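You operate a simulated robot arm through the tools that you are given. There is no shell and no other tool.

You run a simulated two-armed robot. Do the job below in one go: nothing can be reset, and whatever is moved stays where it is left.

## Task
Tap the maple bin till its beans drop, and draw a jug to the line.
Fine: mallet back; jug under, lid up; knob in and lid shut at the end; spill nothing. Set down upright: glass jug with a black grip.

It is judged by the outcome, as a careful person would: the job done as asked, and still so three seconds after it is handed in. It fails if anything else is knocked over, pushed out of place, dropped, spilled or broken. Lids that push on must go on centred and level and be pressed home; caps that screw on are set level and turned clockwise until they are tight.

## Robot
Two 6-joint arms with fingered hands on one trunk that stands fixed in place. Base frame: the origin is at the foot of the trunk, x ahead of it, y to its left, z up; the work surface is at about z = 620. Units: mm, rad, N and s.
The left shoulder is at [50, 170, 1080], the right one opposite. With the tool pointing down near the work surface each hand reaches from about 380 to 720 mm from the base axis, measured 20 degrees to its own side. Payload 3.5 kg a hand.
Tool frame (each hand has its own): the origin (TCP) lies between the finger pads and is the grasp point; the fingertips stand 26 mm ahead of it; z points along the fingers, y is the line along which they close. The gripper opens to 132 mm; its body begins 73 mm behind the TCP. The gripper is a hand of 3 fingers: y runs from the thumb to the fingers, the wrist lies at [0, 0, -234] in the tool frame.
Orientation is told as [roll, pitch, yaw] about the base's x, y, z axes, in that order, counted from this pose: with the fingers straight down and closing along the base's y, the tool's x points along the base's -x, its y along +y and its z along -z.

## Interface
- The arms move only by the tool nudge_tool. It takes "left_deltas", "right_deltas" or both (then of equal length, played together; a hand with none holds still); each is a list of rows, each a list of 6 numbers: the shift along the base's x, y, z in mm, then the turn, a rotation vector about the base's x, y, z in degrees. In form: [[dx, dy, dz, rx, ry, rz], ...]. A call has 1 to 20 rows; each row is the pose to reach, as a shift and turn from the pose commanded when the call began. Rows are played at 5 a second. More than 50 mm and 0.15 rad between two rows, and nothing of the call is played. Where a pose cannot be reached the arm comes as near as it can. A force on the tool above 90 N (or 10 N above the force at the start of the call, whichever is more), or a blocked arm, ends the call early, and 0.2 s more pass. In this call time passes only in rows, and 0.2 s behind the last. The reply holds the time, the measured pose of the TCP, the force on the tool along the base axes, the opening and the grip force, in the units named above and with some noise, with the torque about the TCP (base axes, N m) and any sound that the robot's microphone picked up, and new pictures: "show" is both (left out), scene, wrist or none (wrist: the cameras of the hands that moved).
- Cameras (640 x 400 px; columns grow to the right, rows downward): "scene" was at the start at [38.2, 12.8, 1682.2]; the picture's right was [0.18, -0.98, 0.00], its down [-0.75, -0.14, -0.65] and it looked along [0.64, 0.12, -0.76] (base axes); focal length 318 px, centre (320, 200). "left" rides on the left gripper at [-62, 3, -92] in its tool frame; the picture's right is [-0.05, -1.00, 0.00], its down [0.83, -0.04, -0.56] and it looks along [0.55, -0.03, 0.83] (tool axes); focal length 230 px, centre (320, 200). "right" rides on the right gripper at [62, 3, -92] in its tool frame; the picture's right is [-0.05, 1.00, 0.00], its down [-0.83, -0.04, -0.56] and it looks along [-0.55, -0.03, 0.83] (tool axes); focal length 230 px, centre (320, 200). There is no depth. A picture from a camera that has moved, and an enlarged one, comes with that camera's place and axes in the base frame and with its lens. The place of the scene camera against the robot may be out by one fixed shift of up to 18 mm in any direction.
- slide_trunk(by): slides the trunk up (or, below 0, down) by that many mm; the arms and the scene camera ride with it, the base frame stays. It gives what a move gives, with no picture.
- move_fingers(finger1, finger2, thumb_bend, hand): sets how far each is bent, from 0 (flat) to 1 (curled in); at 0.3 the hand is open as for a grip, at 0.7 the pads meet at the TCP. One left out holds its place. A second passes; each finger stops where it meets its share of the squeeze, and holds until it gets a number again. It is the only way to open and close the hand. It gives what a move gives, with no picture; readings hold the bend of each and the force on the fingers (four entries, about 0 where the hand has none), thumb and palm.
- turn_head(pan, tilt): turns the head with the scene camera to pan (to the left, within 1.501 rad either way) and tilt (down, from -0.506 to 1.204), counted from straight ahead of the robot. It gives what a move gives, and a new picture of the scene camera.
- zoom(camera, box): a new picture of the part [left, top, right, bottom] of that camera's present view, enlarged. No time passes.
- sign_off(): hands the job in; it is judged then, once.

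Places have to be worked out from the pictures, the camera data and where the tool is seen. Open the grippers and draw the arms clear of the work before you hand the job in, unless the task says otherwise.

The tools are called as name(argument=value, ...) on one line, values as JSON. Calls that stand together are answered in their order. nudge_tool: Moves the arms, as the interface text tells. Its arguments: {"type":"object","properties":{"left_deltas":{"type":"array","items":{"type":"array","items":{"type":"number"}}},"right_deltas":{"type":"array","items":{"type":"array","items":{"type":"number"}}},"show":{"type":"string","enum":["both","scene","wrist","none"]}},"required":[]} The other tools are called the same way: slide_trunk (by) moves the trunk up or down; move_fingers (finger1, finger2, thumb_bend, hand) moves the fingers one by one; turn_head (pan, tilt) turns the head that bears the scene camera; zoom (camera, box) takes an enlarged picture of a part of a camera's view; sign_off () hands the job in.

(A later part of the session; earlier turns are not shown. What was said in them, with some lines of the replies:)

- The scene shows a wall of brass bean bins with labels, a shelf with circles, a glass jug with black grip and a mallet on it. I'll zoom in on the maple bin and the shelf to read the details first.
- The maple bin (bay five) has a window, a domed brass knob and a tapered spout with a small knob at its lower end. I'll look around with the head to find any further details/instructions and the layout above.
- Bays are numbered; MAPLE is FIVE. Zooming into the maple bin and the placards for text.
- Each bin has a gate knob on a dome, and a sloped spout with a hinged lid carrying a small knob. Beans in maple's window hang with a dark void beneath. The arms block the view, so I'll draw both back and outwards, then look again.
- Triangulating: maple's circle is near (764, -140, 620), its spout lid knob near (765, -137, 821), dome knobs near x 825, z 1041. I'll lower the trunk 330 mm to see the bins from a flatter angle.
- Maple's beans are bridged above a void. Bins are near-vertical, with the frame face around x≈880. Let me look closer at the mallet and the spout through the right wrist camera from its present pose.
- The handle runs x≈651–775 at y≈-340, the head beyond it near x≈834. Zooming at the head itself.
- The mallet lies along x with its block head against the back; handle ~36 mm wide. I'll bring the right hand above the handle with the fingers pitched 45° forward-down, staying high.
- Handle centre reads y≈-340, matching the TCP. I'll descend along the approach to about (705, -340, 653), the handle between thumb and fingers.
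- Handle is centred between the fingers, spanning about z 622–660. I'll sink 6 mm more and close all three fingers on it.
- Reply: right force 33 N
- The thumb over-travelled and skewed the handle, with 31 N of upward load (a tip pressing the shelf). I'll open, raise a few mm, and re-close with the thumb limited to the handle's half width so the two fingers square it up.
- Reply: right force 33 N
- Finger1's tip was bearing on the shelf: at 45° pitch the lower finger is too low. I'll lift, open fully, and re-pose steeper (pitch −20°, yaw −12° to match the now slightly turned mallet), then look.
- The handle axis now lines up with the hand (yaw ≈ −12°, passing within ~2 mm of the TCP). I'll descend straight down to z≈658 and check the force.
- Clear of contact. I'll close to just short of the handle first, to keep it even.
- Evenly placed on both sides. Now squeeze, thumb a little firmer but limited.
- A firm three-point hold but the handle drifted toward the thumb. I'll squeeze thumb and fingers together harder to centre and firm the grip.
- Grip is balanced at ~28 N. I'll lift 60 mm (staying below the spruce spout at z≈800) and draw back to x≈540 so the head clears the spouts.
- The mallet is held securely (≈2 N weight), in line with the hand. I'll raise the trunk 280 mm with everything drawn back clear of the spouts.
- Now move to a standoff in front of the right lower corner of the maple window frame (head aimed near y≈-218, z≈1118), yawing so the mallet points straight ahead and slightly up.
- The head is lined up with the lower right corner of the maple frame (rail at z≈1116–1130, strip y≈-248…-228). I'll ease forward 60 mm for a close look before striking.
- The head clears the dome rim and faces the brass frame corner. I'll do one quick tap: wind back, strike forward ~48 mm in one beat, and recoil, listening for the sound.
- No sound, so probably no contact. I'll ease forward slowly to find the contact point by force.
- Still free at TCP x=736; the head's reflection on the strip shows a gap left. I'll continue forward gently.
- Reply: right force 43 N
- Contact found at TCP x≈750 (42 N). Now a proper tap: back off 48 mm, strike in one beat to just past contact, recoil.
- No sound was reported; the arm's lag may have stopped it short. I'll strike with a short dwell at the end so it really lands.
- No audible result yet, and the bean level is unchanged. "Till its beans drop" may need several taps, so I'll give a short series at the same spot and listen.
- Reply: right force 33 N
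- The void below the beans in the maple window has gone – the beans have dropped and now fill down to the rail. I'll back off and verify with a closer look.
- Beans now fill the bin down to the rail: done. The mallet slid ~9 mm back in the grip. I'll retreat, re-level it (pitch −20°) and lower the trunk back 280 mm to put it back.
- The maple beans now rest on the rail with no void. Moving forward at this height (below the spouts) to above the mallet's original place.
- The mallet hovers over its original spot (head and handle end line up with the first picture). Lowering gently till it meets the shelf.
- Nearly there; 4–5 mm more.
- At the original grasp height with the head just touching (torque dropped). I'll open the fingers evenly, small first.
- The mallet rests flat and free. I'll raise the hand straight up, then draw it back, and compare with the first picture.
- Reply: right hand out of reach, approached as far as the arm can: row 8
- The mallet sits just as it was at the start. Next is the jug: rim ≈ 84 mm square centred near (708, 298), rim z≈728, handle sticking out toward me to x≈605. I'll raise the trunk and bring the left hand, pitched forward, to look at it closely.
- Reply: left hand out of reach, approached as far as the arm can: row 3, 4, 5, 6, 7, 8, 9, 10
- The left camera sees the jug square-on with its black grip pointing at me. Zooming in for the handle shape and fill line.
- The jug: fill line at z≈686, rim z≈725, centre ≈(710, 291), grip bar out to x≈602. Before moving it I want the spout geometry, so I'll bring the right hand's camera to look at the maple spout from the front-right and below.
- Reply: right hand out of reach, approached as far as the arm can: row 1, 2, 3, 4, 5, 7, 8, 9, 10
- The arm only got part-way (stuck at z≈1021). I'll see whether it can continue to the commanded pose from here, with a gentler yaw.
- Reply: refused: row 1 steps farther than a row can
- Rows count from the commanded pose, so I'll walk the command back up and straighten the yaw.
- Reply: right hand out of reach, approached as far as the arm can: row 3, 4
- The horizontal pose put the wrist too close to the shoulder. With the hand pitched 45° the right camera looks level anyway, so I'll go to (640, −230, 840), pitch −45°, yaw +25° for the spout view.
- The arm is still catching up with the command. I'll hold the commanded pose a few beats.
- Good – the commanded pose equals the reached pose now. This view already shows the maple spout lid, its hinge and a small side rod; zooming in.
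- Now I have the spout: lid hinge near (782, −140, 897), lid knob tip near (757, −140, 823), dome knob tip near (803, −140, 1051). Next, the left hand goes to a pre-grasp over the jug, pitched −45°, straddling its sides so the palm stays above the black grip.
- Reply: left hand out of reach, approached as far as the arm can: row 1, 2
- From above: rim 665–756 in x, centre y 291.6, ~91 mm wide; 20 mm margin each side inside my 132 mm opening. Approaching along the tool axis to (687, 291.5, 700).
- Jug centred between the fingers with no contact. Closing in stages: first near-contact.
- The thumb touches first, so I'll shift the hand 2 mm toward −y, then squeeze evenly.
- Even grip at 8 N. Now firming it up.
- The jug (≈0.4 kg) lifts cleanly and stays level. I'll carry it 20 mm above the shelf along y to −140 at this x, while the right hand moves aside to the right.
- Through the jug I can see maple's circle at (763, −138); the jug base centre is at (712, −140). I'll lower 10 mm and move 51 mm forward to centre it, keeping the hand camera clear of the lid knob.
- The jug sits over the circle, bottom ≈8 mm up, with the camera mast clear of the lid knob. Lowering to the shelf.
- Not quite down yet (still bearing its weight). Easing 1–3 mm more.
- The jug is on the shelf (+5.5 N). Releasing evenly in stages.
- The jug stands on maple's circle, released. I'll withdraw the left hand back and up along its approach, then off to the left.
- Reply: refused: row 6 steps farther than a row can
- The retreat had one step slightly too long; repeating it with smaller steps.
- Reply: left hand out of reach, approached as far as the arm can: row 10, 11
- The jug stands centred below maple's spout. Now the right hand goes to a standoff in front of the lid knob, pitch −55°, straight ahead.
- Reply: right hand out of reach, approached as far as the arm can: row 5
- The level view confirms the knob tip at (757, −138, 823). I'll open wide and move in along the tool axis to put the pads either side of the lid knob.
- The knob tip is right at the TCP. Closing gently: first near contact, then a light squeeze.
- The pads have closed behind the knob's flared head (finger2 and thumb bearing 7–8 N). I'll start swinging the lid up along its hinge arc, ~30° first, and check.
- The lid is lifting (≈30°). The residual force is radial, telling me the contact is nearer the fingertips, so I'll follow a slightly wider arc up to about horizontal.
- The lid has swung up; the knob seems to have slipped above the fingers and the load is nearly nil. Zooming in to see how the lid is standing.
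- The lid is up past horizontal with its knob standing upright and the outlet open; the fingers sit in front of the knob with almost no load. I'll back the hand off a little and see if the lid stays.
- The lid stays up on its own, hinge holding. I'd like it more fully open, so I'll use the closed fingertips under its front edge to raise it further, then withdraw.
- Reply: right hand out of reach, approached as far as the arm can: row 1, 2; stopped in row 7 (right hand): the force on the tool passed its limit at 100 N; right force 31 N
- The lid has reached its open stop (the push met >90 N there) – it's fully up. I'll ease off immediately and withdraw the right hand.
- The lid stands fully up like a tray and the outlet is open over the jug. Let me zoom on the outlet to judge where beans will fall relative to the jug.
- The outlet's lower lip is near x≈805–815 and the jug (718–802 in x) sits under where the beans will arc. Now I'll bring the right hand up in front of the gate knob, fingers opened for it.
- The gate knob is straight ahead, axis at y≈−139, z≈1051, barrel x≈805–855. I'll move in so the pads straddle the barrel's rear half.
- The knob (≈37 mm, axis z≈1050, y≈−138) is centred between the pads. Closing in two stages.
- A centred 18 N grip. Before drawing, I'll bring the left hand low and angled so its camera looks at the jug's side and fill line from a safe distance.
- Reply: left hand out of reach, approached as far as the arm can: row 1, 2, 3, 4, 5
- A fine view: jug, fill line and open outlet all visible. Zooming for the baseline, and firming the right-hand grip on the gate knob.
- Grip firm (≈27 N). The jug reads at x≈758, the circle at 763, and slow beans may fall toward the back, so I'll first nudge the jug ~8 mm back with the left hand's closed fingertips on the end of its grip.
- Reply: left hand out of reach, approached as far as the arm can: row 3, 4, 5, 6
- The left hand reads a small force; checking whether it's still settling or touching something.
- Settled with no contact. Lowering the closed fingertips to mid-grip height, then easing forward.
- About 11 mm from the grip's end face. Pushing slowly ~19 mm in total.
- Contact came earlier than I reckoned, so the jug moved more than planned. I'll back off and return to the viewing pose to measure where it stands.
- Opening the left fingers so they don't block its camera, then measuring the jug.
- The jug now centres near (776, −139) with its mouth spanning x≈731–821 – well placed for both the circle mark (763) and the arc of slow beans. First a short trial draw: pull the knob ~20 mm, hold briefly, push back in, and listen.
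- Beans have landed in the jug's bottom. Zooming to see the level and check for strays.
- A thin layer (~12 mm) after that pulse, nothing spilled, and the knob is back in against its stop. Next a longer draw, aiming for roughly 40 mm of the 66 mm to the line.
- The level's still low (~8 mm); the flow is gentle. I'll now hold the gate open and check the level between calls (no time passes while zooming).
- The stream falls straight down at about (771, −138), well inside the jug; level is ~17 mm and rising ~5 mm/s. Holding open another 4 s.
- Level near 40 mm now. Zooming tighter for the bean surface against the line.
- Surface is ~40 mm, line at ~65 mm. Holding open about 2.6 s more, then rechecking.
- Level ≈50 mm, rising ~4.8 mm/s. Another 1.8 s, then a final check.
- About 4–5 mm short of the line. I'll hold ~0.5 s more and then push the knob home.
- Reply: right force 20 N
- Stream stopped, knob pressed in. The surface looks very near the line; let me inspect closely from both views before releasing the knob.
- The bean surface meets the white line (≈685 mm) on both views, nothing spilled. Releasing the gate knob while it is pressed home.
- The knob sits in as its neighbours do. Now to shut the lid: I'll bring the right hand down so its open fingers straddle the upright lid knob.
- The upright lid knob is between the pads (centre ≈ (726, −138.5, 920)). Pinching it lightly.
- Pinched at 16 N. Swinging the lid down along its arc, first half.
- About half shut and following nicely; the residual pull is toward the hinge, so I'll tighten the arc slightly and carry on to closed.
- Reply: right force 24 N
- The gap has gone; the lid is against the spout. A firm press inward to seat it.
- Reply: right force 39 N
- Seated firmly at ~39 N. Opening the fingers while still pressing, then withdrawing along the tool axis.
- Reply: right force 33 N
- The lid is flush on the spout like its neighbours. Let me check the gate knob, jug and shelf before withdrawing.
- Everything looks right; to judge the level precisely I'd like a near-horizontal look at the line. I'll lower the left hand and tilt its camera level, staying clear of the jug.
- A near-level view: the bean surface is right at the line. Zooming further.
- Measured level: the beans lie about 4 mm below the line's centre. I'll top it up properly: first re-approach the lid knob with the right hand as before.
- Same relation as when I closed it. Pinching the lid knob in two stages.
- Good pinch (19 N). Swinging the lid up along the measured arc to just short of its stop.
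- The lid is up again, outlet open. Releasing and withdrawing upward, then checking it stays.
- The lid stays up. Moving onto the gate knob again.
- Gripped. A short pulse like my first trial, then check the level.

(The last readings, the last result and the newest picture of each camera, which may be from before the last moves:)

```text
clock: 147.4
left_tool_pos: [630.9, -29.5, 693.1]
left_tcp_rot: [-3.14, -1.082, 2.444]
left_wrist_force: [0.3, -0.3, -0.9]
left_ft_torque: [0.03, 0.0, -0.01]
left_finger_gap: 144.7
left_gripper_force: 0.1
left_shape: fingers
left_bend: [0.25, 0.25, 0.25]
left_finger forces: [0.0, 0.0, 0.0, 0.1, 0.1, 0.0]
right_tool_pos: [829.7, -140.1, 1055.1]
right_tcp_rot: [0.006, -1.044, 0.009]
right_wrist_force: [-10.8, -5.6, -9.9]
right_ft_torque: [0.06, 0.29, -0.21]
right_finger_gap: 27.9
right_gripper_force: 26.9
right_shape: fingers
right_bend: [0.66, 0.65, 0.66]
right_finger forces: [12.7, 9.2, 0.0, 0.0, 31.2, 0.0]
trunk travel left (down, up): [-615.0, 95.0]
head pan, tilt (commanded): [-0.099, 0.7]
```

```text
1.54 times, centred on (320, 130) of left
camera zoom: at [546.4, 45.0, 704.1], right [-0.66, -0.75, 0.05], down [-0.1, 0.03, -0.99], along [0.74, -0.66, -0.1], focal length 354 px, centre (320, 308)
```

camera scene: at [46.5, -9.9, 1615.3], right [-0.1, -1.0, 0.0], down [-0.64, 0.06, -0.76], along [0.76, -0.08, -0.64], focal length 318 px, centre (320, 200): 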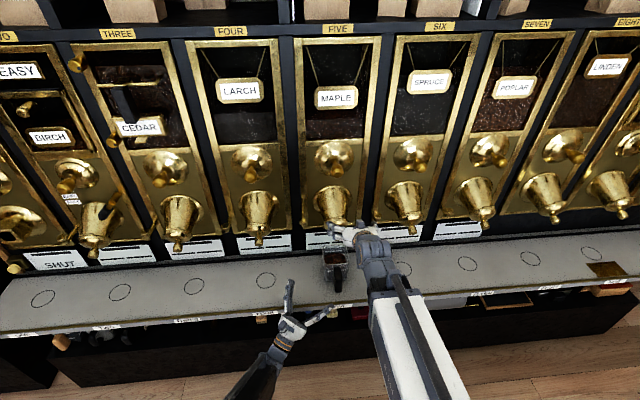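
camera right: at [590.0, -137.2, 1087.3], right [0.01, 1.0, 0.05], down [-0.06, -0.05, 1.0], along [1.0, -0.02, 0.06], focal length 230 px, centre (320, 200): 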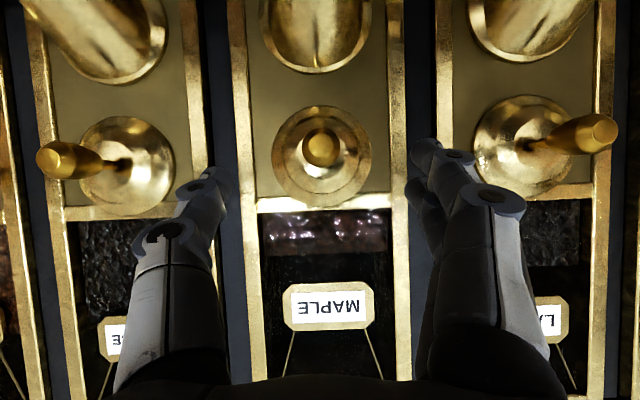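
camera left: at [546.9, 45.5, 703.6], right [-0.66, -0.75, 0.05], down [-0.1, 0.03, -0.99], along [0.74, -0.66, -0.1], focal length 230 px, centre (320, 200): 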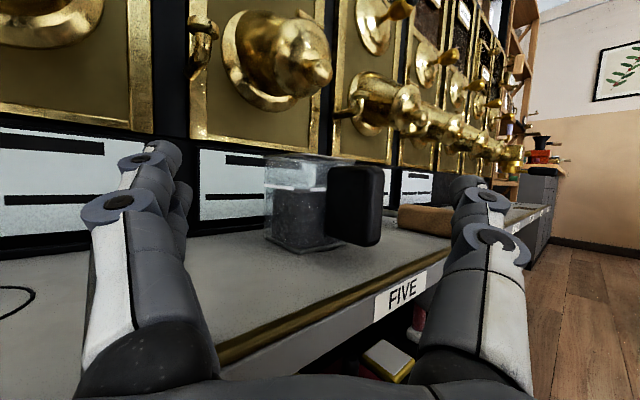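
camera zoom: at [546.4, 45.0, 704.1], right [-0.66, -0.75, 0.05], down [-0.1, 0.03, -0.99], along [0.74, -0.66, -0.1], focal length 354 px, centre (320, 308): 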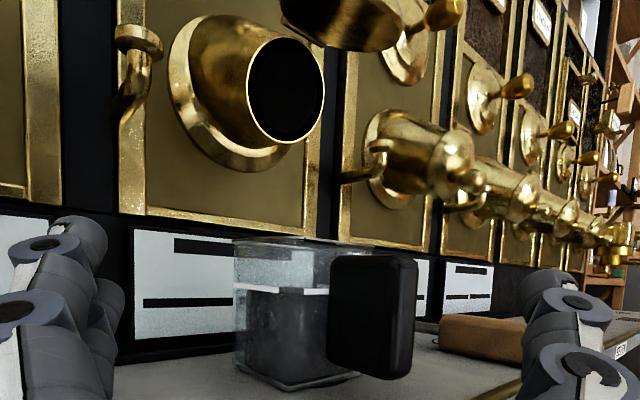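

The surface now lies within the thickness of the line itself. Done filling – knob pressed in; releasing it.

move_fingers(hand="right", finger1=0.55, finger2=0.55, thumb_bend=0.55)

move_fingers(hand="right", finger1=0.4, finger2=0.4, thumb_bend=0.4)

nudge_tool(right_deltas=[[-25, 0, 8, 0, 0, 0], [-55, 0, 16, 0, 0, 0], [-85, 0, 25, 0, 0, 0], [-115, 0, 33, 0, 0, 0], [-130, 0, 38, 0, 0, 0]], show="wrist")

zoom(camera="left", box=[280, 165, 330, 215])

```text
clock: 148.4
left_tool_pos: [630.8, -27.9, 693.3]
left_tcp_rot: [-3.138, -1.082, 2.442]
left_wrist_force: [-0.2, -0.3, -0.1]
left_ft_torque: [0.03, 0.0, -0.02]
left_finger_gap: 144.5
left_gripper_force: 0.0
left_shape: fingers
left_bend: [0.25, 0.25, 0.25]
left_finger forces: [0.0, 0.0, 0.0, 0.0, 0.0, 0.1]
right_tool_pos: [830.2, -138.0, 1055.7]
right_tcp_rot: [0.004, -1.046, 0.009]
right_wrist_force: [-0.3, -0.1, -0.2]
right_ft_torque: [-0.01, 0.01, 0.02]
right_finger_gap: 50.5
right_gripper_force: 0.1
right_shape: fingers
right_bend: [0.55, 0.55, 0.55]
right_finger forces: [0.1, 0.0, 0.1, 0.0, 0.0, 0.1]
trunk travel left (down, up): [-615.0, 95.0]
head pan, tilt (commanded): [-0.099, 0.7]
```

```text
clock: 149.4
left_tool_pos: [630.1, -27.3, 692.4]
left_tcp_rot: [-3.137, -1.083, 2.442]
left_wrist_force: [0.0, -0.8, -0.4]
left_ft_torque: [-0.02, 0.0, 0.01]
left_finger_gap: 144.4
left_gripper_force: 0.1
left_shape: fingers
left_bend: [0.25, 0.25, 0.25]
left_finger forces: [0.0, 0.0, 0.0, 0.0, 0.1, 0.0]
right_tool_pos: [830.8, -137.7, 1055.9]
right_tcp_rot: [0.004, -1.046, 0.01]
right_wrist_force: [-0.5, 0.0, -0.5]
right_ft_torque: [-0.02, 0.01, -0.04]
right_finger_gap: 100.8
right_gripper_force: 0.1
right_shape: fingers
right_bend: [0.4, 0.4, 0.4]
right_finger forces: [0.0, 0.0, 0.1, 0.1, 0.0, 0.1]
trunk travel left (down, up): [-615.0, 95.0]
head pan, tilt (commanded): [-0.099, 0.7]
```

```text
clock: 150.6
left_tool_pos: [629.5, -27.6, 693.1]
left_tcp_rot: [-3.138, -1.081, 2.443]
left_wrist_force: [-0.5, 0.2, -0.3]
left_ft_torque: [-0.03, 0.03, 0.03]
left_finger_gap: 144.4
left_gripper_force: 0.1
left_shape: fingers
left_bend: [0.25, 0.25, 0.25]
left_finger forces: [0.0, 0.1, 0.1, 0.1, 0.0, 0.0]
right_tool_pos: [698.4, -137.4, 1094.3]
right_tcp_rot: [0.004, -1.045, 0.012]
right_wrist_force: [-0.4, 0.7, 0.5]
right_ft_torque: [0.03, -0.04, 0.01]
right_finger_gap: 100.9
right_gripper_force: 0.1
right_shape: fingers
right_bend: [0.4, 0.4, 0.4]
right_finger forces: [0.0, 0.0, 0.1, 0.0, 0.0, 0.1]
trunk travel left (down, up): [-615.0, 95.0]
head pan, tilt (commanded): [-0.099, 0.7]
camera right: at [588.2, -135.1, 1087.4], right [0.01, 1.0, 0.05], down [-0.06, -0.05, 1.0], along [1.0, -0.02, 0.06], focal length 230 px, centre (320, 200)
```

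right: 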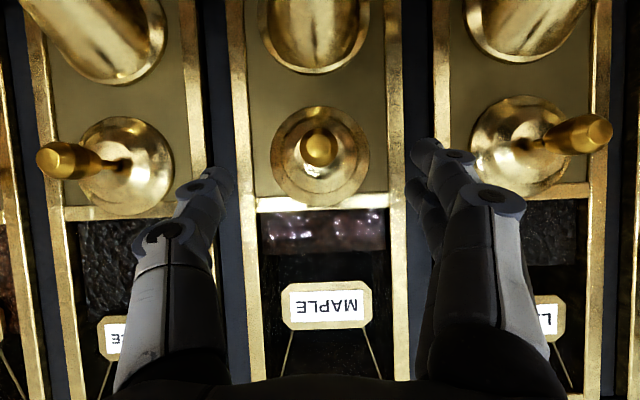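

```text
8.00 times, centred on (305, 190) of left
camera zoom: at [546.6, 45.6, 704.1], right [-0.66, -0.75, 0.05], down [-0.11, 0.03, -0.99], along [0.74, -0.66, -0.1], focal length 1841 px, centre (440, 280)
```

zoom: 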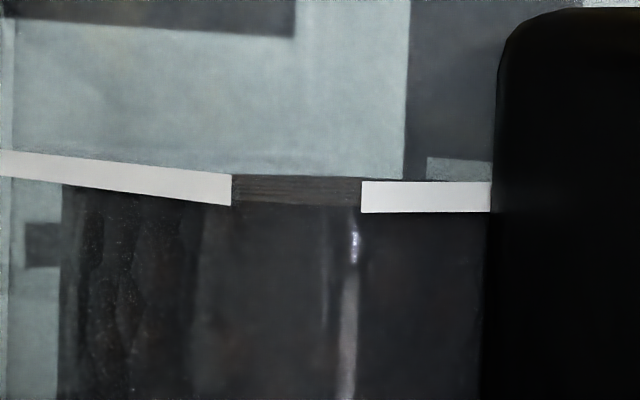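

Level on the line, flow stopped, knob in. Now to the upright lid knob again to shut the lid, same as before.

nudge_tool(right_deltas=[[-4, 0, -35, 0, 0, 0], [-9, 0, -70, 0, 0, 0], [-12, 0, -105, 0, 0, 0], [-12, 0, -128, 0, 0, 0], [-2, 0, -146, 0, 0, 0], [9, 0, -158, 0, 0, 0], [17.5, -1, -166, 0, 0, 0]], show="wrist")

zoom(camera="right", box=[170, 80, 470, 320])

```text
clock: 152.2
left_tool_pos: [629.6, -27.9, 692.5]
left_tcp_rot: [-3.137, -1.082, 2.441]
left_wrist_force: [-1.7, 0.1, -0.5]
left_ft_torque: [-0.02, 0.03, -0.02]
left_finger_gap: 144.4
left_gripper_force: 0.1
left_shape: fingers
left_bend: [0.25, 0.25, 0.25]
left_finger forces: [0.0, 0.1, 0.1, 0.0, 0.0, 0.1]
right_tool_pos: [717.0, -137.0, 926.9]
right_tcp_rot: [0.004, -1.046, 0.008]
right_wrist_force: [-0.4, -0.1, -0.7]
right_ft_torque: [0.03, 0.02, 0.0]
right_finger_gap: 101.1
right_gripper_force: 0.0
right_shape: fingers
right_bend: [0.4, 0.4, 0.4]
right_finger forces: [0.0, 0.1, 0.1, 0.0, 0.1, 0.0]
trunk travel left (down, up): [-615.0, 95.0]
head pan, tilt (commanded): [-0.099, 0.7]
camera right: at [606.0, -135.4, 921.5], right [0.01, 1.0, 0.05], down [-0.06, -0.05, 1.0], along [1.0, -0.02, 0.06], focal length 230 px, centre (320, 200)
```

right: 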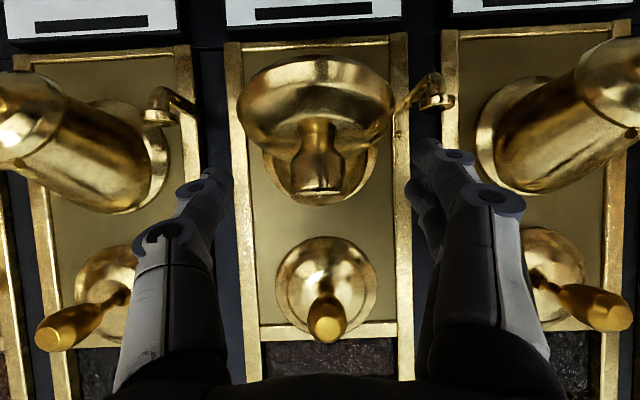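

```text
1.67 times, centred on (320, 200) of right
camera zoom: at [606.0, -135.4, 921.5], right [0.01, 1.0, 0.05], down [-0.06, -0.05, 1.0], along [1.0, -0.02, 0.06], focal length 384 px, centre (320, 200)
```

zoom: 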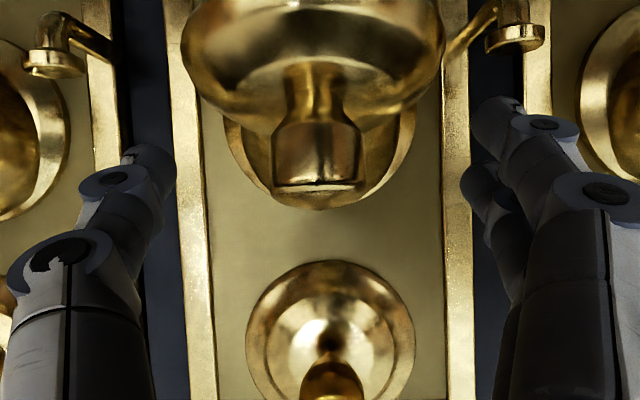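

The knob is slightly lower this time; a small adjustment, then pinch.

nudge_tool(right_deltas=[[-2, -1, -6, 0, 0, 0]], show="none")

move_fingers(hand="right", finger1=0.58, finger2=0.58, thumb_bend=0.58)

move_fingers(hand="right", finger1=0.75, finger2=0.75, thumb_bend=0.76)

zoom(camera="right", box=[170, 80, 470, 320])

```text
clock: 152.6
left_tool_pos: [629.6, -28.2, 693.5]
left_tcp_rot: [-3.138, -1.085, 2.443]
left_wrist_force: [0.1, 0.7, -0.2]
left_ft_torque: [-0.03, 0.01, -0.02]
left_finger_gap: 144.3
left_gripper_force: 0.1
left_shape: fingers
left_bend: [0.25, 0.25, 0.25]
left_finger forces: [0.0, 0.0, 0.0, 0.1, 0.0, 0.0]
right_tool_pos: [714.5, -139.1, 922.1]
right_tcp_rot: [0.003, -1.047, 0.009]
right_wrist_force: [-0.2, 0.9, 1.2]
right_ft_torque: [0.0, -0.01, -0.03]
right_finger_gap: 101.1
right_gripper_force: 0.0
right_shape: fingers
right_bend: [0.4, 0.4, 0.4]
right_finger forces: [0.0, 0.0, 0.0, 0.0, 0.0, 0.0]
trunk travel left (down, up): [-615.0, 95.0]
head pan, tilt (commanded): [-0.099, 0.7]
```

```text
clock: 153.6
left_tool_pos: [630.7, -28.6, 693.8]
left_tcp_rot: [-3.139, -1.081, 2.441]
left_wrist_force: [0.3, -0.3, 0.0]
left_ft_torque: [-0.04, -0.02, 0.01]
left_finger_gap: 144.6
left_gripper_force: 0.1
left_shape: fingers
left_bend: [0.25, 0.25, 0.25]
left_finger forces: [0.0, 0.0, 0.0, 0.1, 0.1, 0.0]
right_tool_pos: [714.3, -139.5, 922.2]
right_tcp_rot: [0.005, -1.045, 0.009]
right_wrist_force: [-0.3, -0.1, -0.5]
right_ft_torque: [-0.01, 0.0, 0.01]
right_finger_gap: 45.2
right_gripper_force: 0.0
right_shape: fingers
right_bend: [0.57, 0.57, 0.57]
right_finger forces: [0.0, 0.1, 0.0, 0.0, 0.1, 0.1]
trunk travel left (down, up): [-615.0, 95.0]
head pan, tilt (commanded): [-0.099, 0.7]
```

```text
clock: 154.6
left_tool_pos: [630.7, -28.1, 691.1]
left_tcp_rot: [-3.137, -1.082, 2.439]
left_wrist_force: [0.2, 0.7, 0.4]
left_ft_torque: [-0.01, 0.02, 0.01]
left_finger_gap: 144.5
left_gripper_force: 0.0
left_shape: fingers
left_bend: [0.25, 0.25, 0.25]
left_finger forces: [0.1, 0.1, 0.1, 0.1, 0.0, 0.0]
right_tool_pos: [715.3, -137.6, 921.3]
right_tcp_rot: [0.003, -1.046, 0.009]
right_wrist_force: [10.5, 0.2, -4.1]
right_ft_torque: [0.03, -0.01, -0.12]
right_finger_gap: 23.1
right_gripper_force: 15.7
right_shape: fingers
right_bend: [0.66, 0.72, 0.68]
right_finger forces: [10.3, 7.1, 0.0, 0.1, 14.6, 0.1]
trunk travel left (down, up): [-615.0, 95.0]
head pan, tilt (commanded): [-0.099, 0.7]
```

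```text
1.67 times, centred on (320, 200) of right
camera zoom: at [605.4, -136.7, 914.9], right [0.01, 1.0, 0.05], down [-0.06, -0.05, 1.0], along [1.0, -0.02, 0.06], focal length 384 px, centre (320, 200)
```

zoom: 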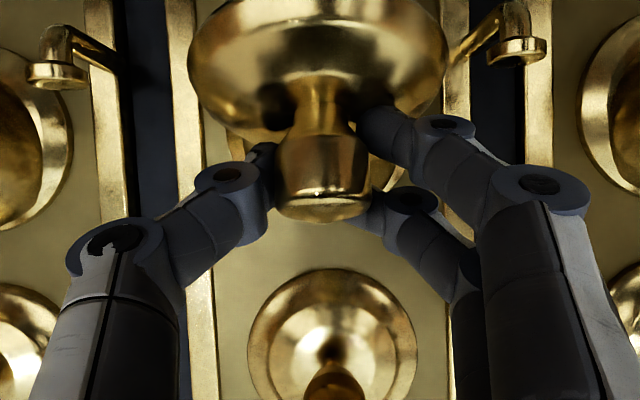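

Swinging it down along the same arc to closed.

nudge_tool(right_deltas=[[-3.5, 0, -9, 0, 0, 0], [-4.5, 0, -22.7, 0, 0, 0], [-2.7, 0, -36.2, 0, 0, 0], [1.8, 0, -49, 0, 0, 0], [9, 0, -60.5, 0, 0, 0], [18.4, 0, -70.2, 0, 0, 0], [29.5, 0, -77.6, 0, 0, 0], [41.5, 0, -82.4, 0, 0, 0], [46, 0, -81, 0, 0, 0]], show="wrist")

zoom(camera="left", box=[200, 0, 440, 180])

```text
clock: 156.6
left_tool_pos: [626.8, -28.7, 696.1]
left_tcp_rot: [3.14, -1.076, 2.446]
left_wrist_force: [-0.6, -0.3, -0.2]
left_ft_torque: [0.01, 0.02, -0.02]
left_finger_gap: 144.6
left_gripper_force: 0.0
left_shape: fingers
left_bend: [0.25, 0.25, 0.25]
left_finger forces: [0.0, 0.0, 0.0, 0.0, 0.1, 0.0]
right_tool_pos: [756.6, -138.2, 847.2]
right_tcp_rot: [0.002, -1.053, 0.012]
right_wrist_force: [-35.8, 7.8, 36.9]
right_ft_torque: [-0.01, -0.56, 0.05]
right_finger_gap: 23.1
right_gripper_force: 37.9
right_shape: fingers
right_bend: [0.68, 0.79, 0.69]
right_finger forces: [11.8, 39.7, 0.0, 0.0, 24.9, 0.1]
trunk travel left (down, up): [-615.0, 95.0]
head pan, tilt (commanded): [-0.099, 0.7]
camera right: at [645.7, -136.1, 838.8], right [0.01, 1.0, 0.05], down [-0.07, -0.05, 1.0], along [1.0, -0.02, 0.07], focal length 230 px, centre (320, 200)
```

right: 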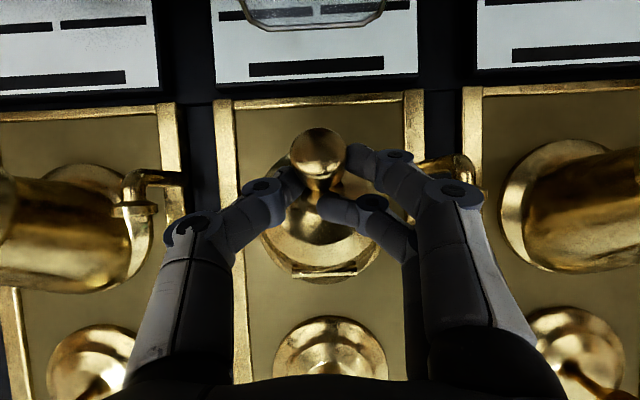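

```text
2.22 times, centred on (320, 90) of left
camera zoom: at [543.4, 46.1, 707.1], right [-0.66, -0.75, 0.04], down [-0.1, 0.03, -0.99], along [0.74, -0.66, -0.09], focal length 511 px, centre (320, 444)
```

zoom: 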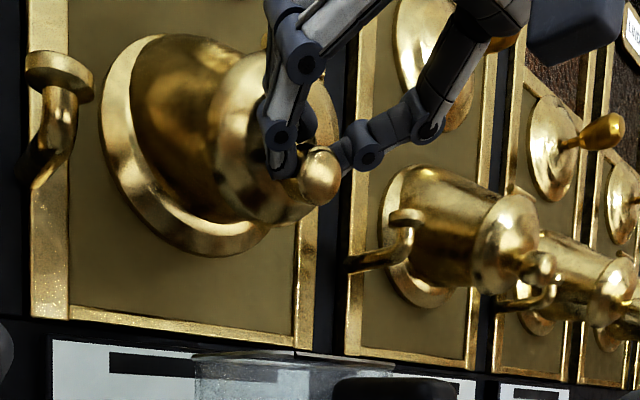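

Shut and pressed; the hand bears a bit too low, so I'll ease up 6 mm while keeping the inward press, then release.

nudge_tool(right_deltas=[[0, 0, 3, 0, 0, 0], [0, 0, 6, 0, 0, 0], [0, 0, 6, 0, 0, 0]], show="none")

zoom(camera="left", box=[200, 0, 440, 180])

```text
clock: 157.4
left_tool_pos: [629.7, -29.4, 694.9]
left_tcp_rot: [-3.14, -1.081, 2.445]
left_wrist_force: [0.1, 1.2, -0.3]
left_ft_torque: [0.03, -0.05, 0.02]
left_finger_gap: 144.5
left_gripper_force: 0.1
left_shape: fingers
left_bend: [0.25, 0.25, 0.25]
left_finger forces: [0.1, 0.0, 0.0, 0.0, 0.1, 0.0]
right_tool_pos: [758.3, -141.9, 845.4]
right_tcp_rot: [0.001, -1.043, 0.006]
right_wrist_force: [-23.9, -5.2, 2.3]
right_ft_torque: [0.01, 0.28, -0.15]
right_finger_gap: 23.4
right_gripper_force: 18.2
right_shape: fingers
right_bend: [0.69, 0.76, 0.73]
right_finger forces: [13.1, 2.2, 0.0, 0.0, 20.7, 0.0]
trunk travel left (down, up): [-615.0, 95.0]
head pan, tilt (commanded): [-0.099, 0.7]
```

```text
2.22 times, centred on (320, 90) of left
camera zoom: at [545.8, 44.9, 704.7], right [-0.66, -0.75, 0.05], down [-0.1, 0.03, -0.99], along [0.74, -0.66, -0.1], focal length 511 px, centre (320, 444)
```

zoom: 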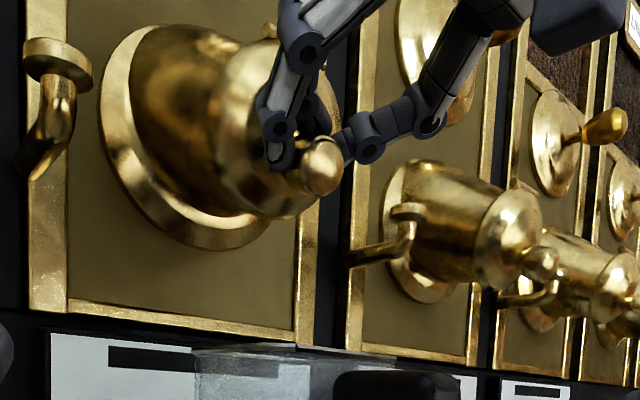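

Inward press now 24 N. Releasing in stages.

move_fingers(hand="right", finger1=0.55, finger2=0.55, thumb_bend=0.55)

zoom(camera="right", box=[170, 80, 470, 320])

```text
clock: 158.4
left_tool_pos: [630.6, -28.1, 693.1]
left_tcp_rot: [-3.139, -1.08, 2.443]
left_wrist_force: [-0.3, -0.4, -0.1]
left_ft_torque: [-0.03, 0.01, 0.03]
left_finger_gap: 144.4
left_gripper_force: 0.0
left_shape: fingers
left_bend: [0.25, 0.25, 0.25]
left_finger forces: [0.1, 0.1, 0.1, 0.0, 0.0, 0.0]
right_tool_pos: [761.2, -139.4, 851.0]
right_tcp_rot: [0.007, -1.051, 0.01]
right_wrist_force: [-2.3, -5.1, 16.1]
right_ft_torque: [0.04, -0.37, -0.14]
right_finger_gap: 50.6
right_gripper_force: 8.8
right_shape: fingers
right_bend: [0.55, 0.77, 0.55]
right_finger forces: [0.0, 17.3, 0.0, 0.1, 0.1, 0.0]
trunk travel left (down, up): [-615.0, 95.0]
head pan, tilt (commanded): [-0.099, 0.7]
```

```text
1.67 times, centred on (320, 200) of right
camera zoom: at [650.3, -137.6, 842.7], right [0.01, 1.0, 0.05], down [-0.07, -0.05, 1.0], along [1.0, -0.02, 0.07], focal length 384 px, centre (320, 200)
```

zoom: 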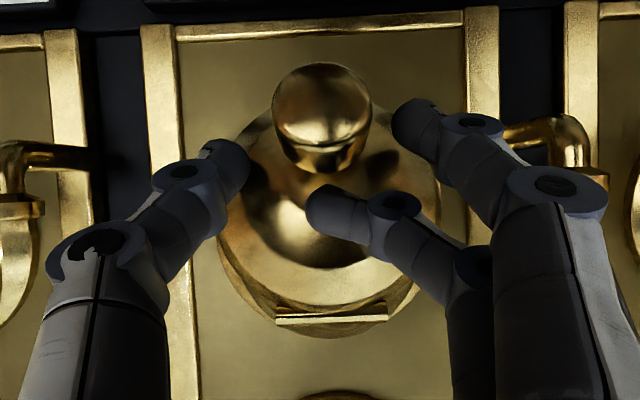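

Finger2 is still curled over the knob's neck; I'll raise the hand slightly so it frees before backing out.

nudge_tool(right_deltas=[[0, 0, 4, 0, 0, 0], [0, 0, 8, 0, 0, 0], [0, 0, 10, 0, 0, 0]], show="none")

zoom(camera="right", box=[170, 80, 470, 320])

```text
clock: 159.2
left_tool_pos: [629.3, -29.4, 692.2]
left_tcp_rot: [-3.14, -1.081, 2.444]
left_wrist_force: [-0.3, 0.0, -0.6]
left_ft_torque: [0.02, -0.01, -0.01]
left_finger_gap: 144.5
left_gripper_force: 0.0
left_shape: fingers
left_bend: [0.25, 0.25, 0.25]
left_finger forces: [0.0, 0.0, 0.1, 0.0, 0.0, 0.1]
right_tool_pos: [757.2, -139.3, 852.5]
right_tcp_rot: [0.002, -1.035, 0.012]
right_wrist_force: [-35.1, -0.2, -21.4]
right_ft_torque: [-0.24, 0.62, 0.41]
right_finger_gap: 50.7
right_gripper_force: 20.1
right_shape: fingers
right_bend: [0.55, 0.74, 0.55]
right_finger forces: [0.0, 40.1, 0.1, 0.0, 0.0, 0.0]
trunk travel left (down, up): [-615.0, 95.0]
head pan, tilt (commanded): [-0.099, 0.7]
```

```text
1.67 times, centred on (320, 200) of right
camera zoom: at [646.6, -137.3, 847.6], right [0.01, 1.0, 0.05], down [-0.05, -0.04, 1.0], along [1.0, -0.02, 0.05], focal length 384 px, centre (320, 200)
```

zoom: 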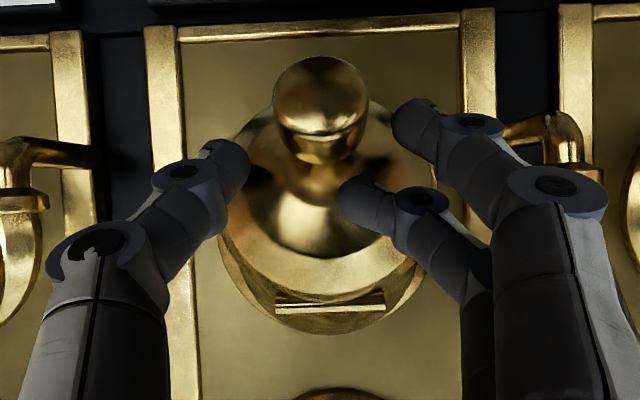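

Finger2 is now above and clear of the knob head, just bearing on the lid dome. Backing straight out.

nudge_tool(right_deltas=[[-6, 0, 0, 0, 0, 0], [-14, 0, 2, 0, 0, 0], [-26, 0, 8, 0, 0, 0], [-42, 0, 18, 0, 0, 0], [-60, 0, 30, 0, 0, 0], [-66, -10, 60, 0, 0, 0], [-66, -30, 90, 0, 0, 0]], show="both")

zoom(camera="left", box=[220, 0, 380, 120])

zoom(camera="right", box=[170, 0, 470, 240])

```text
clock: 160.8
left_tool_pos: [630.4, -29.0, 693.4]
left_tcp_rot: [-3.138, -1.082, 2.442]
left_wrist_force: [0.6, -0.3, -0.4]
left_ft_torque: [0.01, 0.0, 0.01]
left_finger_gap: 144.6
left_gripper_force: 0.0
left_shape: fingers
left_bend: [0.25, 0.25, 0.25]
left_finger forces: [0.1, 0.0, 0.1, 0.1, 0.1, 0.1]
right_tool_pos: [693.7, -168.7, 945.8]
right_tcp_rot: [0.004, -1.045, 0.01]
right_wrist_force: [0.2, 0.4, 0.8]
right_ft_torque: [0.02, 0.05, -0.01]
right_finger_gap: 50.7
right_gripper_force: 0.1
right_shape: fingers
right_bend: [0.55, 0.55, 0.55]
right_finger forces: [0.1, 0.0, 0.0, 0.0, 0.0, 0.0]
trunk travel left (down, up): [-615.0, 95.0]
head pan, tilt (commanded): [-0.099, 0.7]
camera scene: at [46.2, -9.9, 1615.2], right [-0.1, -1.0, 0.0], down [-0.64, 0.06, -0.76], along [0.76, -0.08, -0.64], focal length 318 px, centre (320, 200)
camera right: at [584.8, -167.0, 939.9], right [0.01, 1.0, 0.05], down [-0.06, -0.05, 1.0], along [1.0, -0.02, 0.06], focal length 230 px, centre (320, 200)
```

scene: 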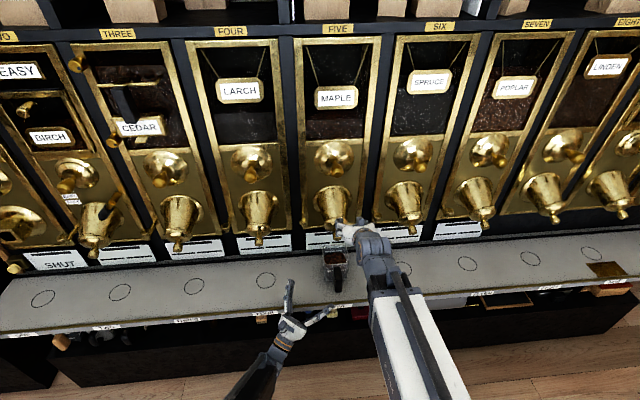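
right: 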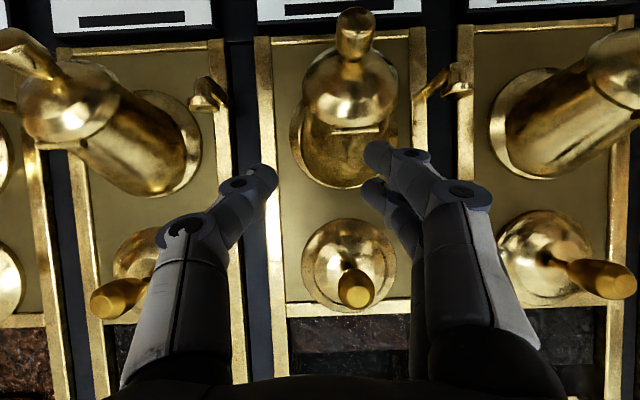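

```text
3.33 times, centred on (300, 60) of left
camera zoom: at [546.6, 45.6, 704.1], right [-0.66, -0.75, 0.05], down [-0.11, 0.03, -0.99], along [0.74, -0.66, -0.1], focal length 767 px, centre (387, 667)
```

zoom: 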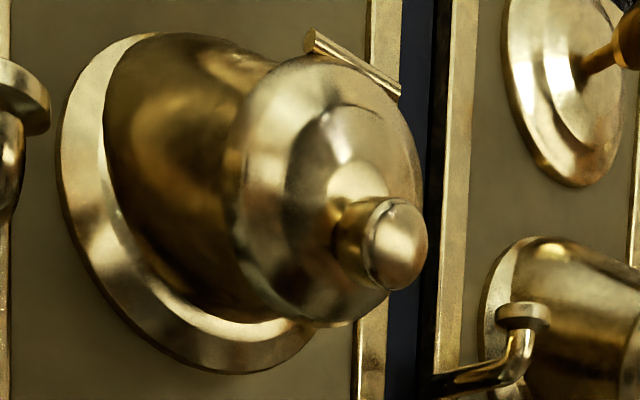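

```text
1.67 times, centred on (320, 120) of right
camera zoom: at [584.8, -167.0, 939.9], right [0.01, 1.0, 0.05], down [-0.06, -0.05, 1.0], along [1.0, -0.02, 0.06], focal length 384 px, centre (320, 333)
```

zoom: 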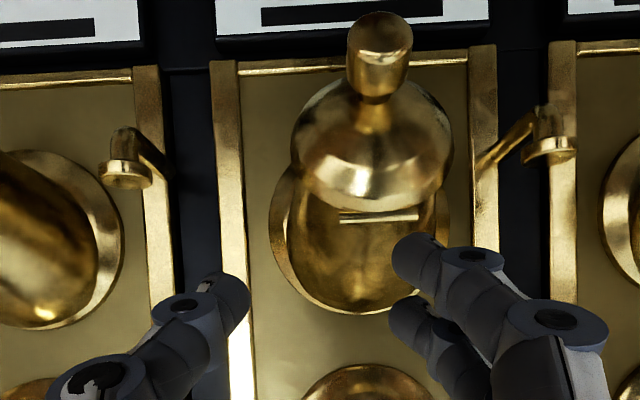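

The lid is shut just as it was. Everything's done on the bin; now I'll open the right hand and draw both arms clear.

move_fingers(hand="right", finger1=0.3, finger2=0.3, thumb_bend=0.3)

nudge_tool(left_deltas=[[-5, 20, 15, 3.6, 4.3, 0], [-10, 45, 35, 7.2, 8.6, 0], [-15, 70, 55, 10.8, 12.8, 0], [-15, 95, 80, 14.4, 17.1, 0], [-15, 120, 105, 18, 21.4, 0], [-15, 145, 135, 18, 21.4, 0], [-15, 170, 165, 18, 21.4, 0], [-15, 190, 190, 18, 21.4, 0]], right_deltas=[[-10, -20, 10, 0, 0, 0], [-20, -45, 20, 0, 0, 0], [-30, -70, 35, 0, 0, 0], [-40, -95, 50, 0, 0, 0], [-45, -120, 65, 0, 0, 0], [-50, -145, 80, 0, 0, 0], [-55, -165, 90, 0, 0, 0], [-60, -185, 100, 0, 0, 0]], show="both")

turn_head(pan=-0.1, tilt=0.75)

zoom(camera="scene", box=[240, 150, 440, 300])

zoom(camera="scene", box=[290, 200, 430, 300])

```text
clock: 161.8
left_tool_pos: [630.4, -28.0, 692.7]
left_tcp_rot: [-3.137, -1.083, 2.441]
left_wrist_force: [1.1, -0.2, -0.5]
left_ft_torque: [0.0, -0.03, 0.0]
left_finger_gap: 144.6
left_gripper_force: 0.1
left_shape: fingers
left_bend: [0.25, 0.25, 0.25]
left_finger forces: [0.1, 0.0, 0.0, 0.0, 0.1, 0.0]
right_tool_pos: [695.2, -169.6, 946.7]
right_tcp_rot: [0.004, -1.046, 0.007]
right_wrist_force: [-0.1, -0.5, -0.3]
right_ft_torque: [0.04, 0.0, 0.02]
right_finger_gap: 133.7
right_gripper_force: 0.1
right_shape: fingers
right_bend: [0.3, 0.3, 0.3]
right_finger forces: [0.0, 0.1, 0.0, 0.0, 0.0, 0.0]
trunk travel left (down, up): [-615.0, 95.0]
head pan, tilt (commanded): [-0.099, 0.7]
```

```text
clock: 163.6
left_tool_pos: [614.6, 161.5, 881.7]
left_tcp_rot: [-2.655, -1.571, 1.958]
left_wrist_force: [-0.5, -0.6, -0.3]
left_ft_torque: [-0.02, 0.0, 0.0]
left_finger_gap: 144.6
left_gripper_force: 0.2
left_shape: fingers
left_bend: [0.25, 0.25, 0.25]
left_finger forces: [0.0, 0.1, 0.0, 0.0, 0.0, 0.0]
right_tool_pos: [634.7, -355.7, 1046.8]
right_tcp_rot: [0.006, -1.045, 0.007]
right_wrist_force: [-0.1, -0.5, -0.1]
right_ft_torque: [0.01, -0.02, 0.04]
right_finger_gap: 134.1
right_gripper_force: 0.0
right_shape: fingers
right_bend: [0.3, 0.3, 0.3]
right_finger forces: [0.1, 0.0, 0.0, 0.0, 0.0, 0.0]
right hand out of reach, approached as far as the arm can: row 3, 4, 5, 6
trunk travel left (down, up): [-615.0, 95.0]
head pan, tilt (commanded): [-0.099, 0.7]
camera scene: at [46.2, -9.9, 1615.2], right [-0.1, -1.0, 0.0], down [-0.64, 0.06, -0.76], along [0.76, -0.08, -0.64], focal length 318 px, centre (320, 200)
camera right: at [524.2, -353.2, 1040.5], right [0.01, 1.0, 0.05], down [-0.06, -0.05, 1.0], along [1.0, -0.02, 0.06], focal length 230 px, centre (320, 200)
camera left: at [544.8, 224.2, 944.3], right [-0.64, -0.77, 0.05], down [-0.45, 0.32, -0.83], along [0.62, -0.56, -0.55], focal length 230 px, centre (320, 200)
```

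scene: 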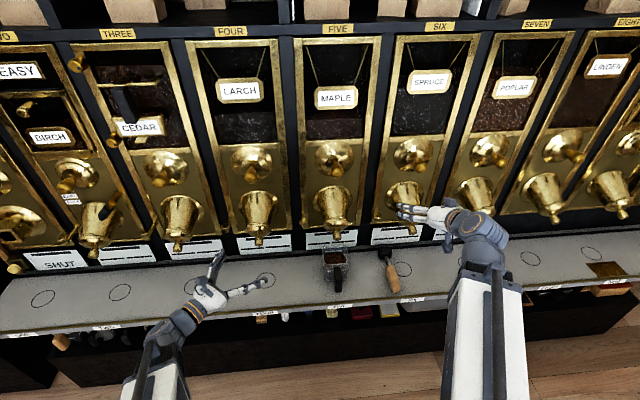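
right: 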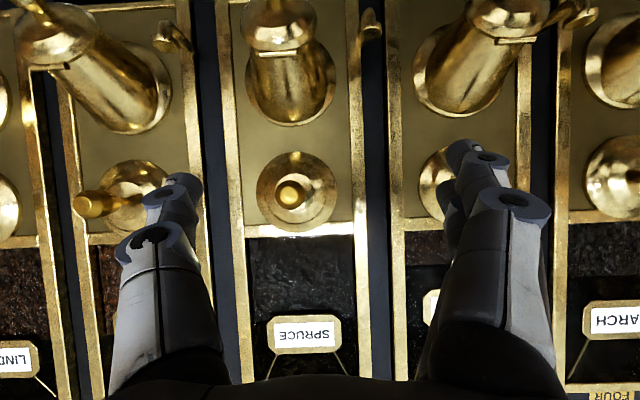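
left: 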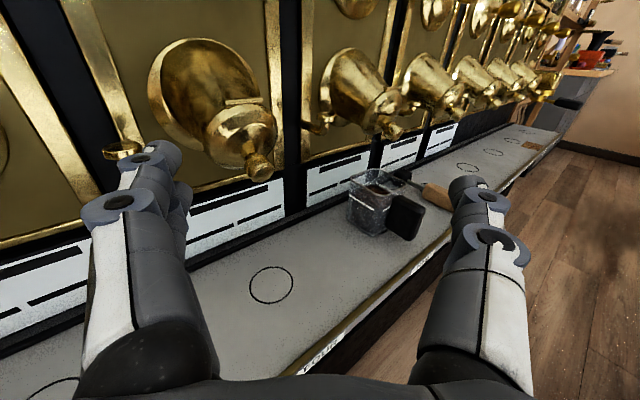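

```text
clock: 164.2
left_tool_pos: [614.5, 160.9, 882.0]
left_tcp_rot: [-2.996, -1.568, 2.303]
left_wrist_force: [0.5, 0.2, 0.3]
left_ft_torque: [-0.04, 0.0, -0.02]
left_finger_gap: 144.6
left_gripper_force: 0.0
left_shape: fingers
left_bend: [0.25, 0.25, 0.25]
left_finger forces: [0.1, 0.0, 0.0, 0.0, 0.0, 0.0]
right_tool_pos: [634.3, -354.5, 1046.5]
right_tcp_rot: [0.002, -1.046, 0.008]
right_wrist_force: [-0.7, -0.8, 0.2]
right_ft_torque: [0.02, 0.02, -0.01]
right_finger_gap: 134.1
right_gripper_force: 0.1
right_shape: fingers
right_bend: [0.3, 0.3, 0.3]
right_finger forces: [0.0, 0.0, 0.1, 0.0, 0.1, 0.0]
trunk travel left (down, up): [-615.0, 95.0]
head pan, tilt (commanded): [-0.099, 0.75]
camera scene: at [44.2, -9.7, 1611.0], right [-0.1, -1.0, 0.0], down [-0.68, 0.07, -0.73], along [0.73, -0.07, -0.68], focal length 318 px, centre (320, 200)
```

scene: 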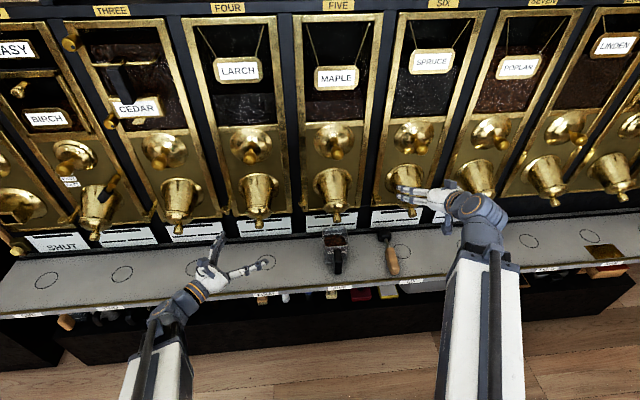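

```text
2.67 times, centred on (340, 225) of scene
camera zoom: at [44.2, -9.7, 1611.0], right [-0.1, -1.0, 0.0], down [-0.68, 0.07, -0.73], along [0.73, -0.07, -0.68], focal length 847 px, centre (267, 133)
```

zoom: 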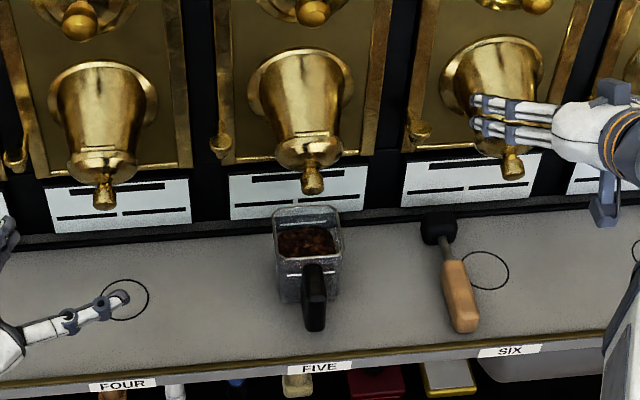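

```text
4.00 times, centred on (360, 250) of scene
camera zoom: at [44.2, -9.7, 1611.0], right [-0.1, -1.0, 0.0], down [-0.68, 0.07, -0.73], along [0.73, -0.07, -0.68], focal length 1271 px, centre (160, 0)
```

zoom: 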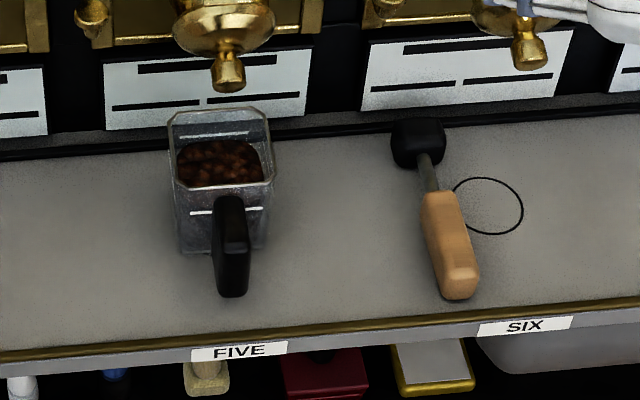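

All looks right: lid shut, knob in, beans at the line, mallet back, shelf clean. I'll draw the left arm a bit further off, then take a last look.

nudge_tool(left_deltas=[[0, 20, 25, 0, 0, 0], [0, 45, 50, 0, 0, 0], [-5, 70, 75, 0, 0, 0], [-10, 95, 100, 0, 0, 0], [-15, 120, 120, 0, 0, 0]], right_deltas=[[0, -15, 8, 0, 0, 0], [0, -30, 16, 0, 0, 0], [0, -45, 24, 0, 0, 0], [0, -55, 30, 0, 0, 0], [0, -60, 35, 0, 0, 0]], show="scene")

zoom(camera="scene", box=[270, 100, 410, 220])

zoom(camera="scene", box=[310, 215, 360, 280])

```text
clock: 165.4
left_tool_pos: [601.3, 281.2, 1005.5]
left_tcp_rot: [-2.251, -1.57, 1.557]
left_wrist_force: [-0.2, -1.0, 0.1]
left_ft_torque: [-0.01, 0.01, -0.01]
left_finger_gap: 144.7
left_gripper_force: 0.0
left_shape: fingers
left_bend: [0.25, 0.25, 0.25]
left_finger forces: [0.1, 0.0, 0.0, 0.0, 0.1, 0.0]
right_tool_pos: [636.9, -415.2, 1082.4]
right_tcp_rot: [0.003, -1.046, 0.009]
right_wrist_force: [0.0, -0.9, -0.5]
right_ft_torque: [-0.03, -0.02, -0.01]
right_finger_gap: 134.1
right_gripper_force: 0.1
right_shape: fingers
right_bend: [0.3, 0.3, 0.3]
right_finger forces: [0.0, 0.0, 0.0, 0.0, 0.0, 0.1]
trunk travel left (down, up): [-615.0, 95.0]
head pan, tilt (commanded): [-0.099, 0.75]
camera scene: at [44.2, -9.6, 1611.0], right [-0.1, -0.99, 0.0], down [-0.68, 0.07, -0.73], along [0.73, -0.07, -0.68], focal length 318 px, centre (320, 200)
```

scene: 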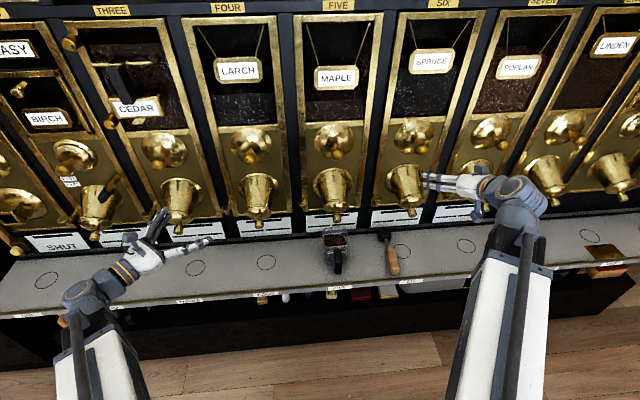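

```text
3.33 times, centred on (340, 160) of scene
camera zoom: at [44.2, -9.6, 1611.0], right [-0.1, -0.99, 0.0], down [-0.68, 0.07, -0.73], along [0.73, -0.07, -0.68], focal length 1059 px, centre (253, 333)
```

zoom: 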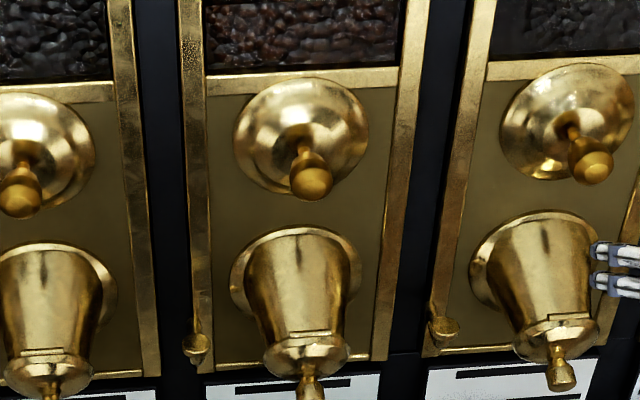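

```text
6.15 times, centred on (335, 248) of scene
camera zoom: at [44.2, -9.6, 1611.0], right [-0.1, -0.99, 0.0], down [-0.68, 0.07, -0.73], along [0.73, -0.07, -0.68], focal length 1955 px, centre (228, -92)
```

zoom: 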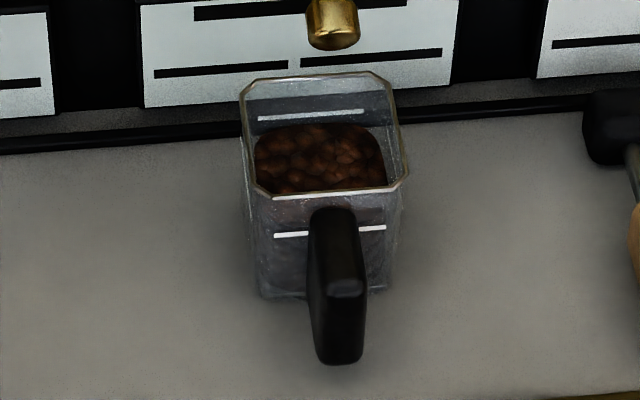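

The beans dropped after tapping and the mallet is back. The jug stands upright on maple's circle, filled to the line. The knob is in, the lid is shut, nothing is spilled, and both arms are open and clear. Handing in.

sign_off()

```text
The job is handed in.
```

I tapped the maple bin until its beans dropped, then drew a jug of maple to the line.

- **Beans:** they dropped after a short series of taps on the lower right corner of the maple bin's brass frame.
- **Mallet:** it is back where it lay, at the same place and angle as far as the pictures show.
- **Jug:** it stands upright under the maple spout, about 10 mm back from the middle of the circle on the shelf. My first fill came out about 4 mm low, so I topped it up. In a level camera view the beans now lie within the thickness of the line.
- **Knob and lid:** the knob is pushed in. The lid is shut and was pressed home.
- **Spills:** I saw no beans on the shelf.

When I first raised the lid I pushed it onto its stop with more than 90 N. The robot stopped the move, and I saw no damage; the lid opened and shut normally afterwards.

Both hands are open and drawn clear of the work.
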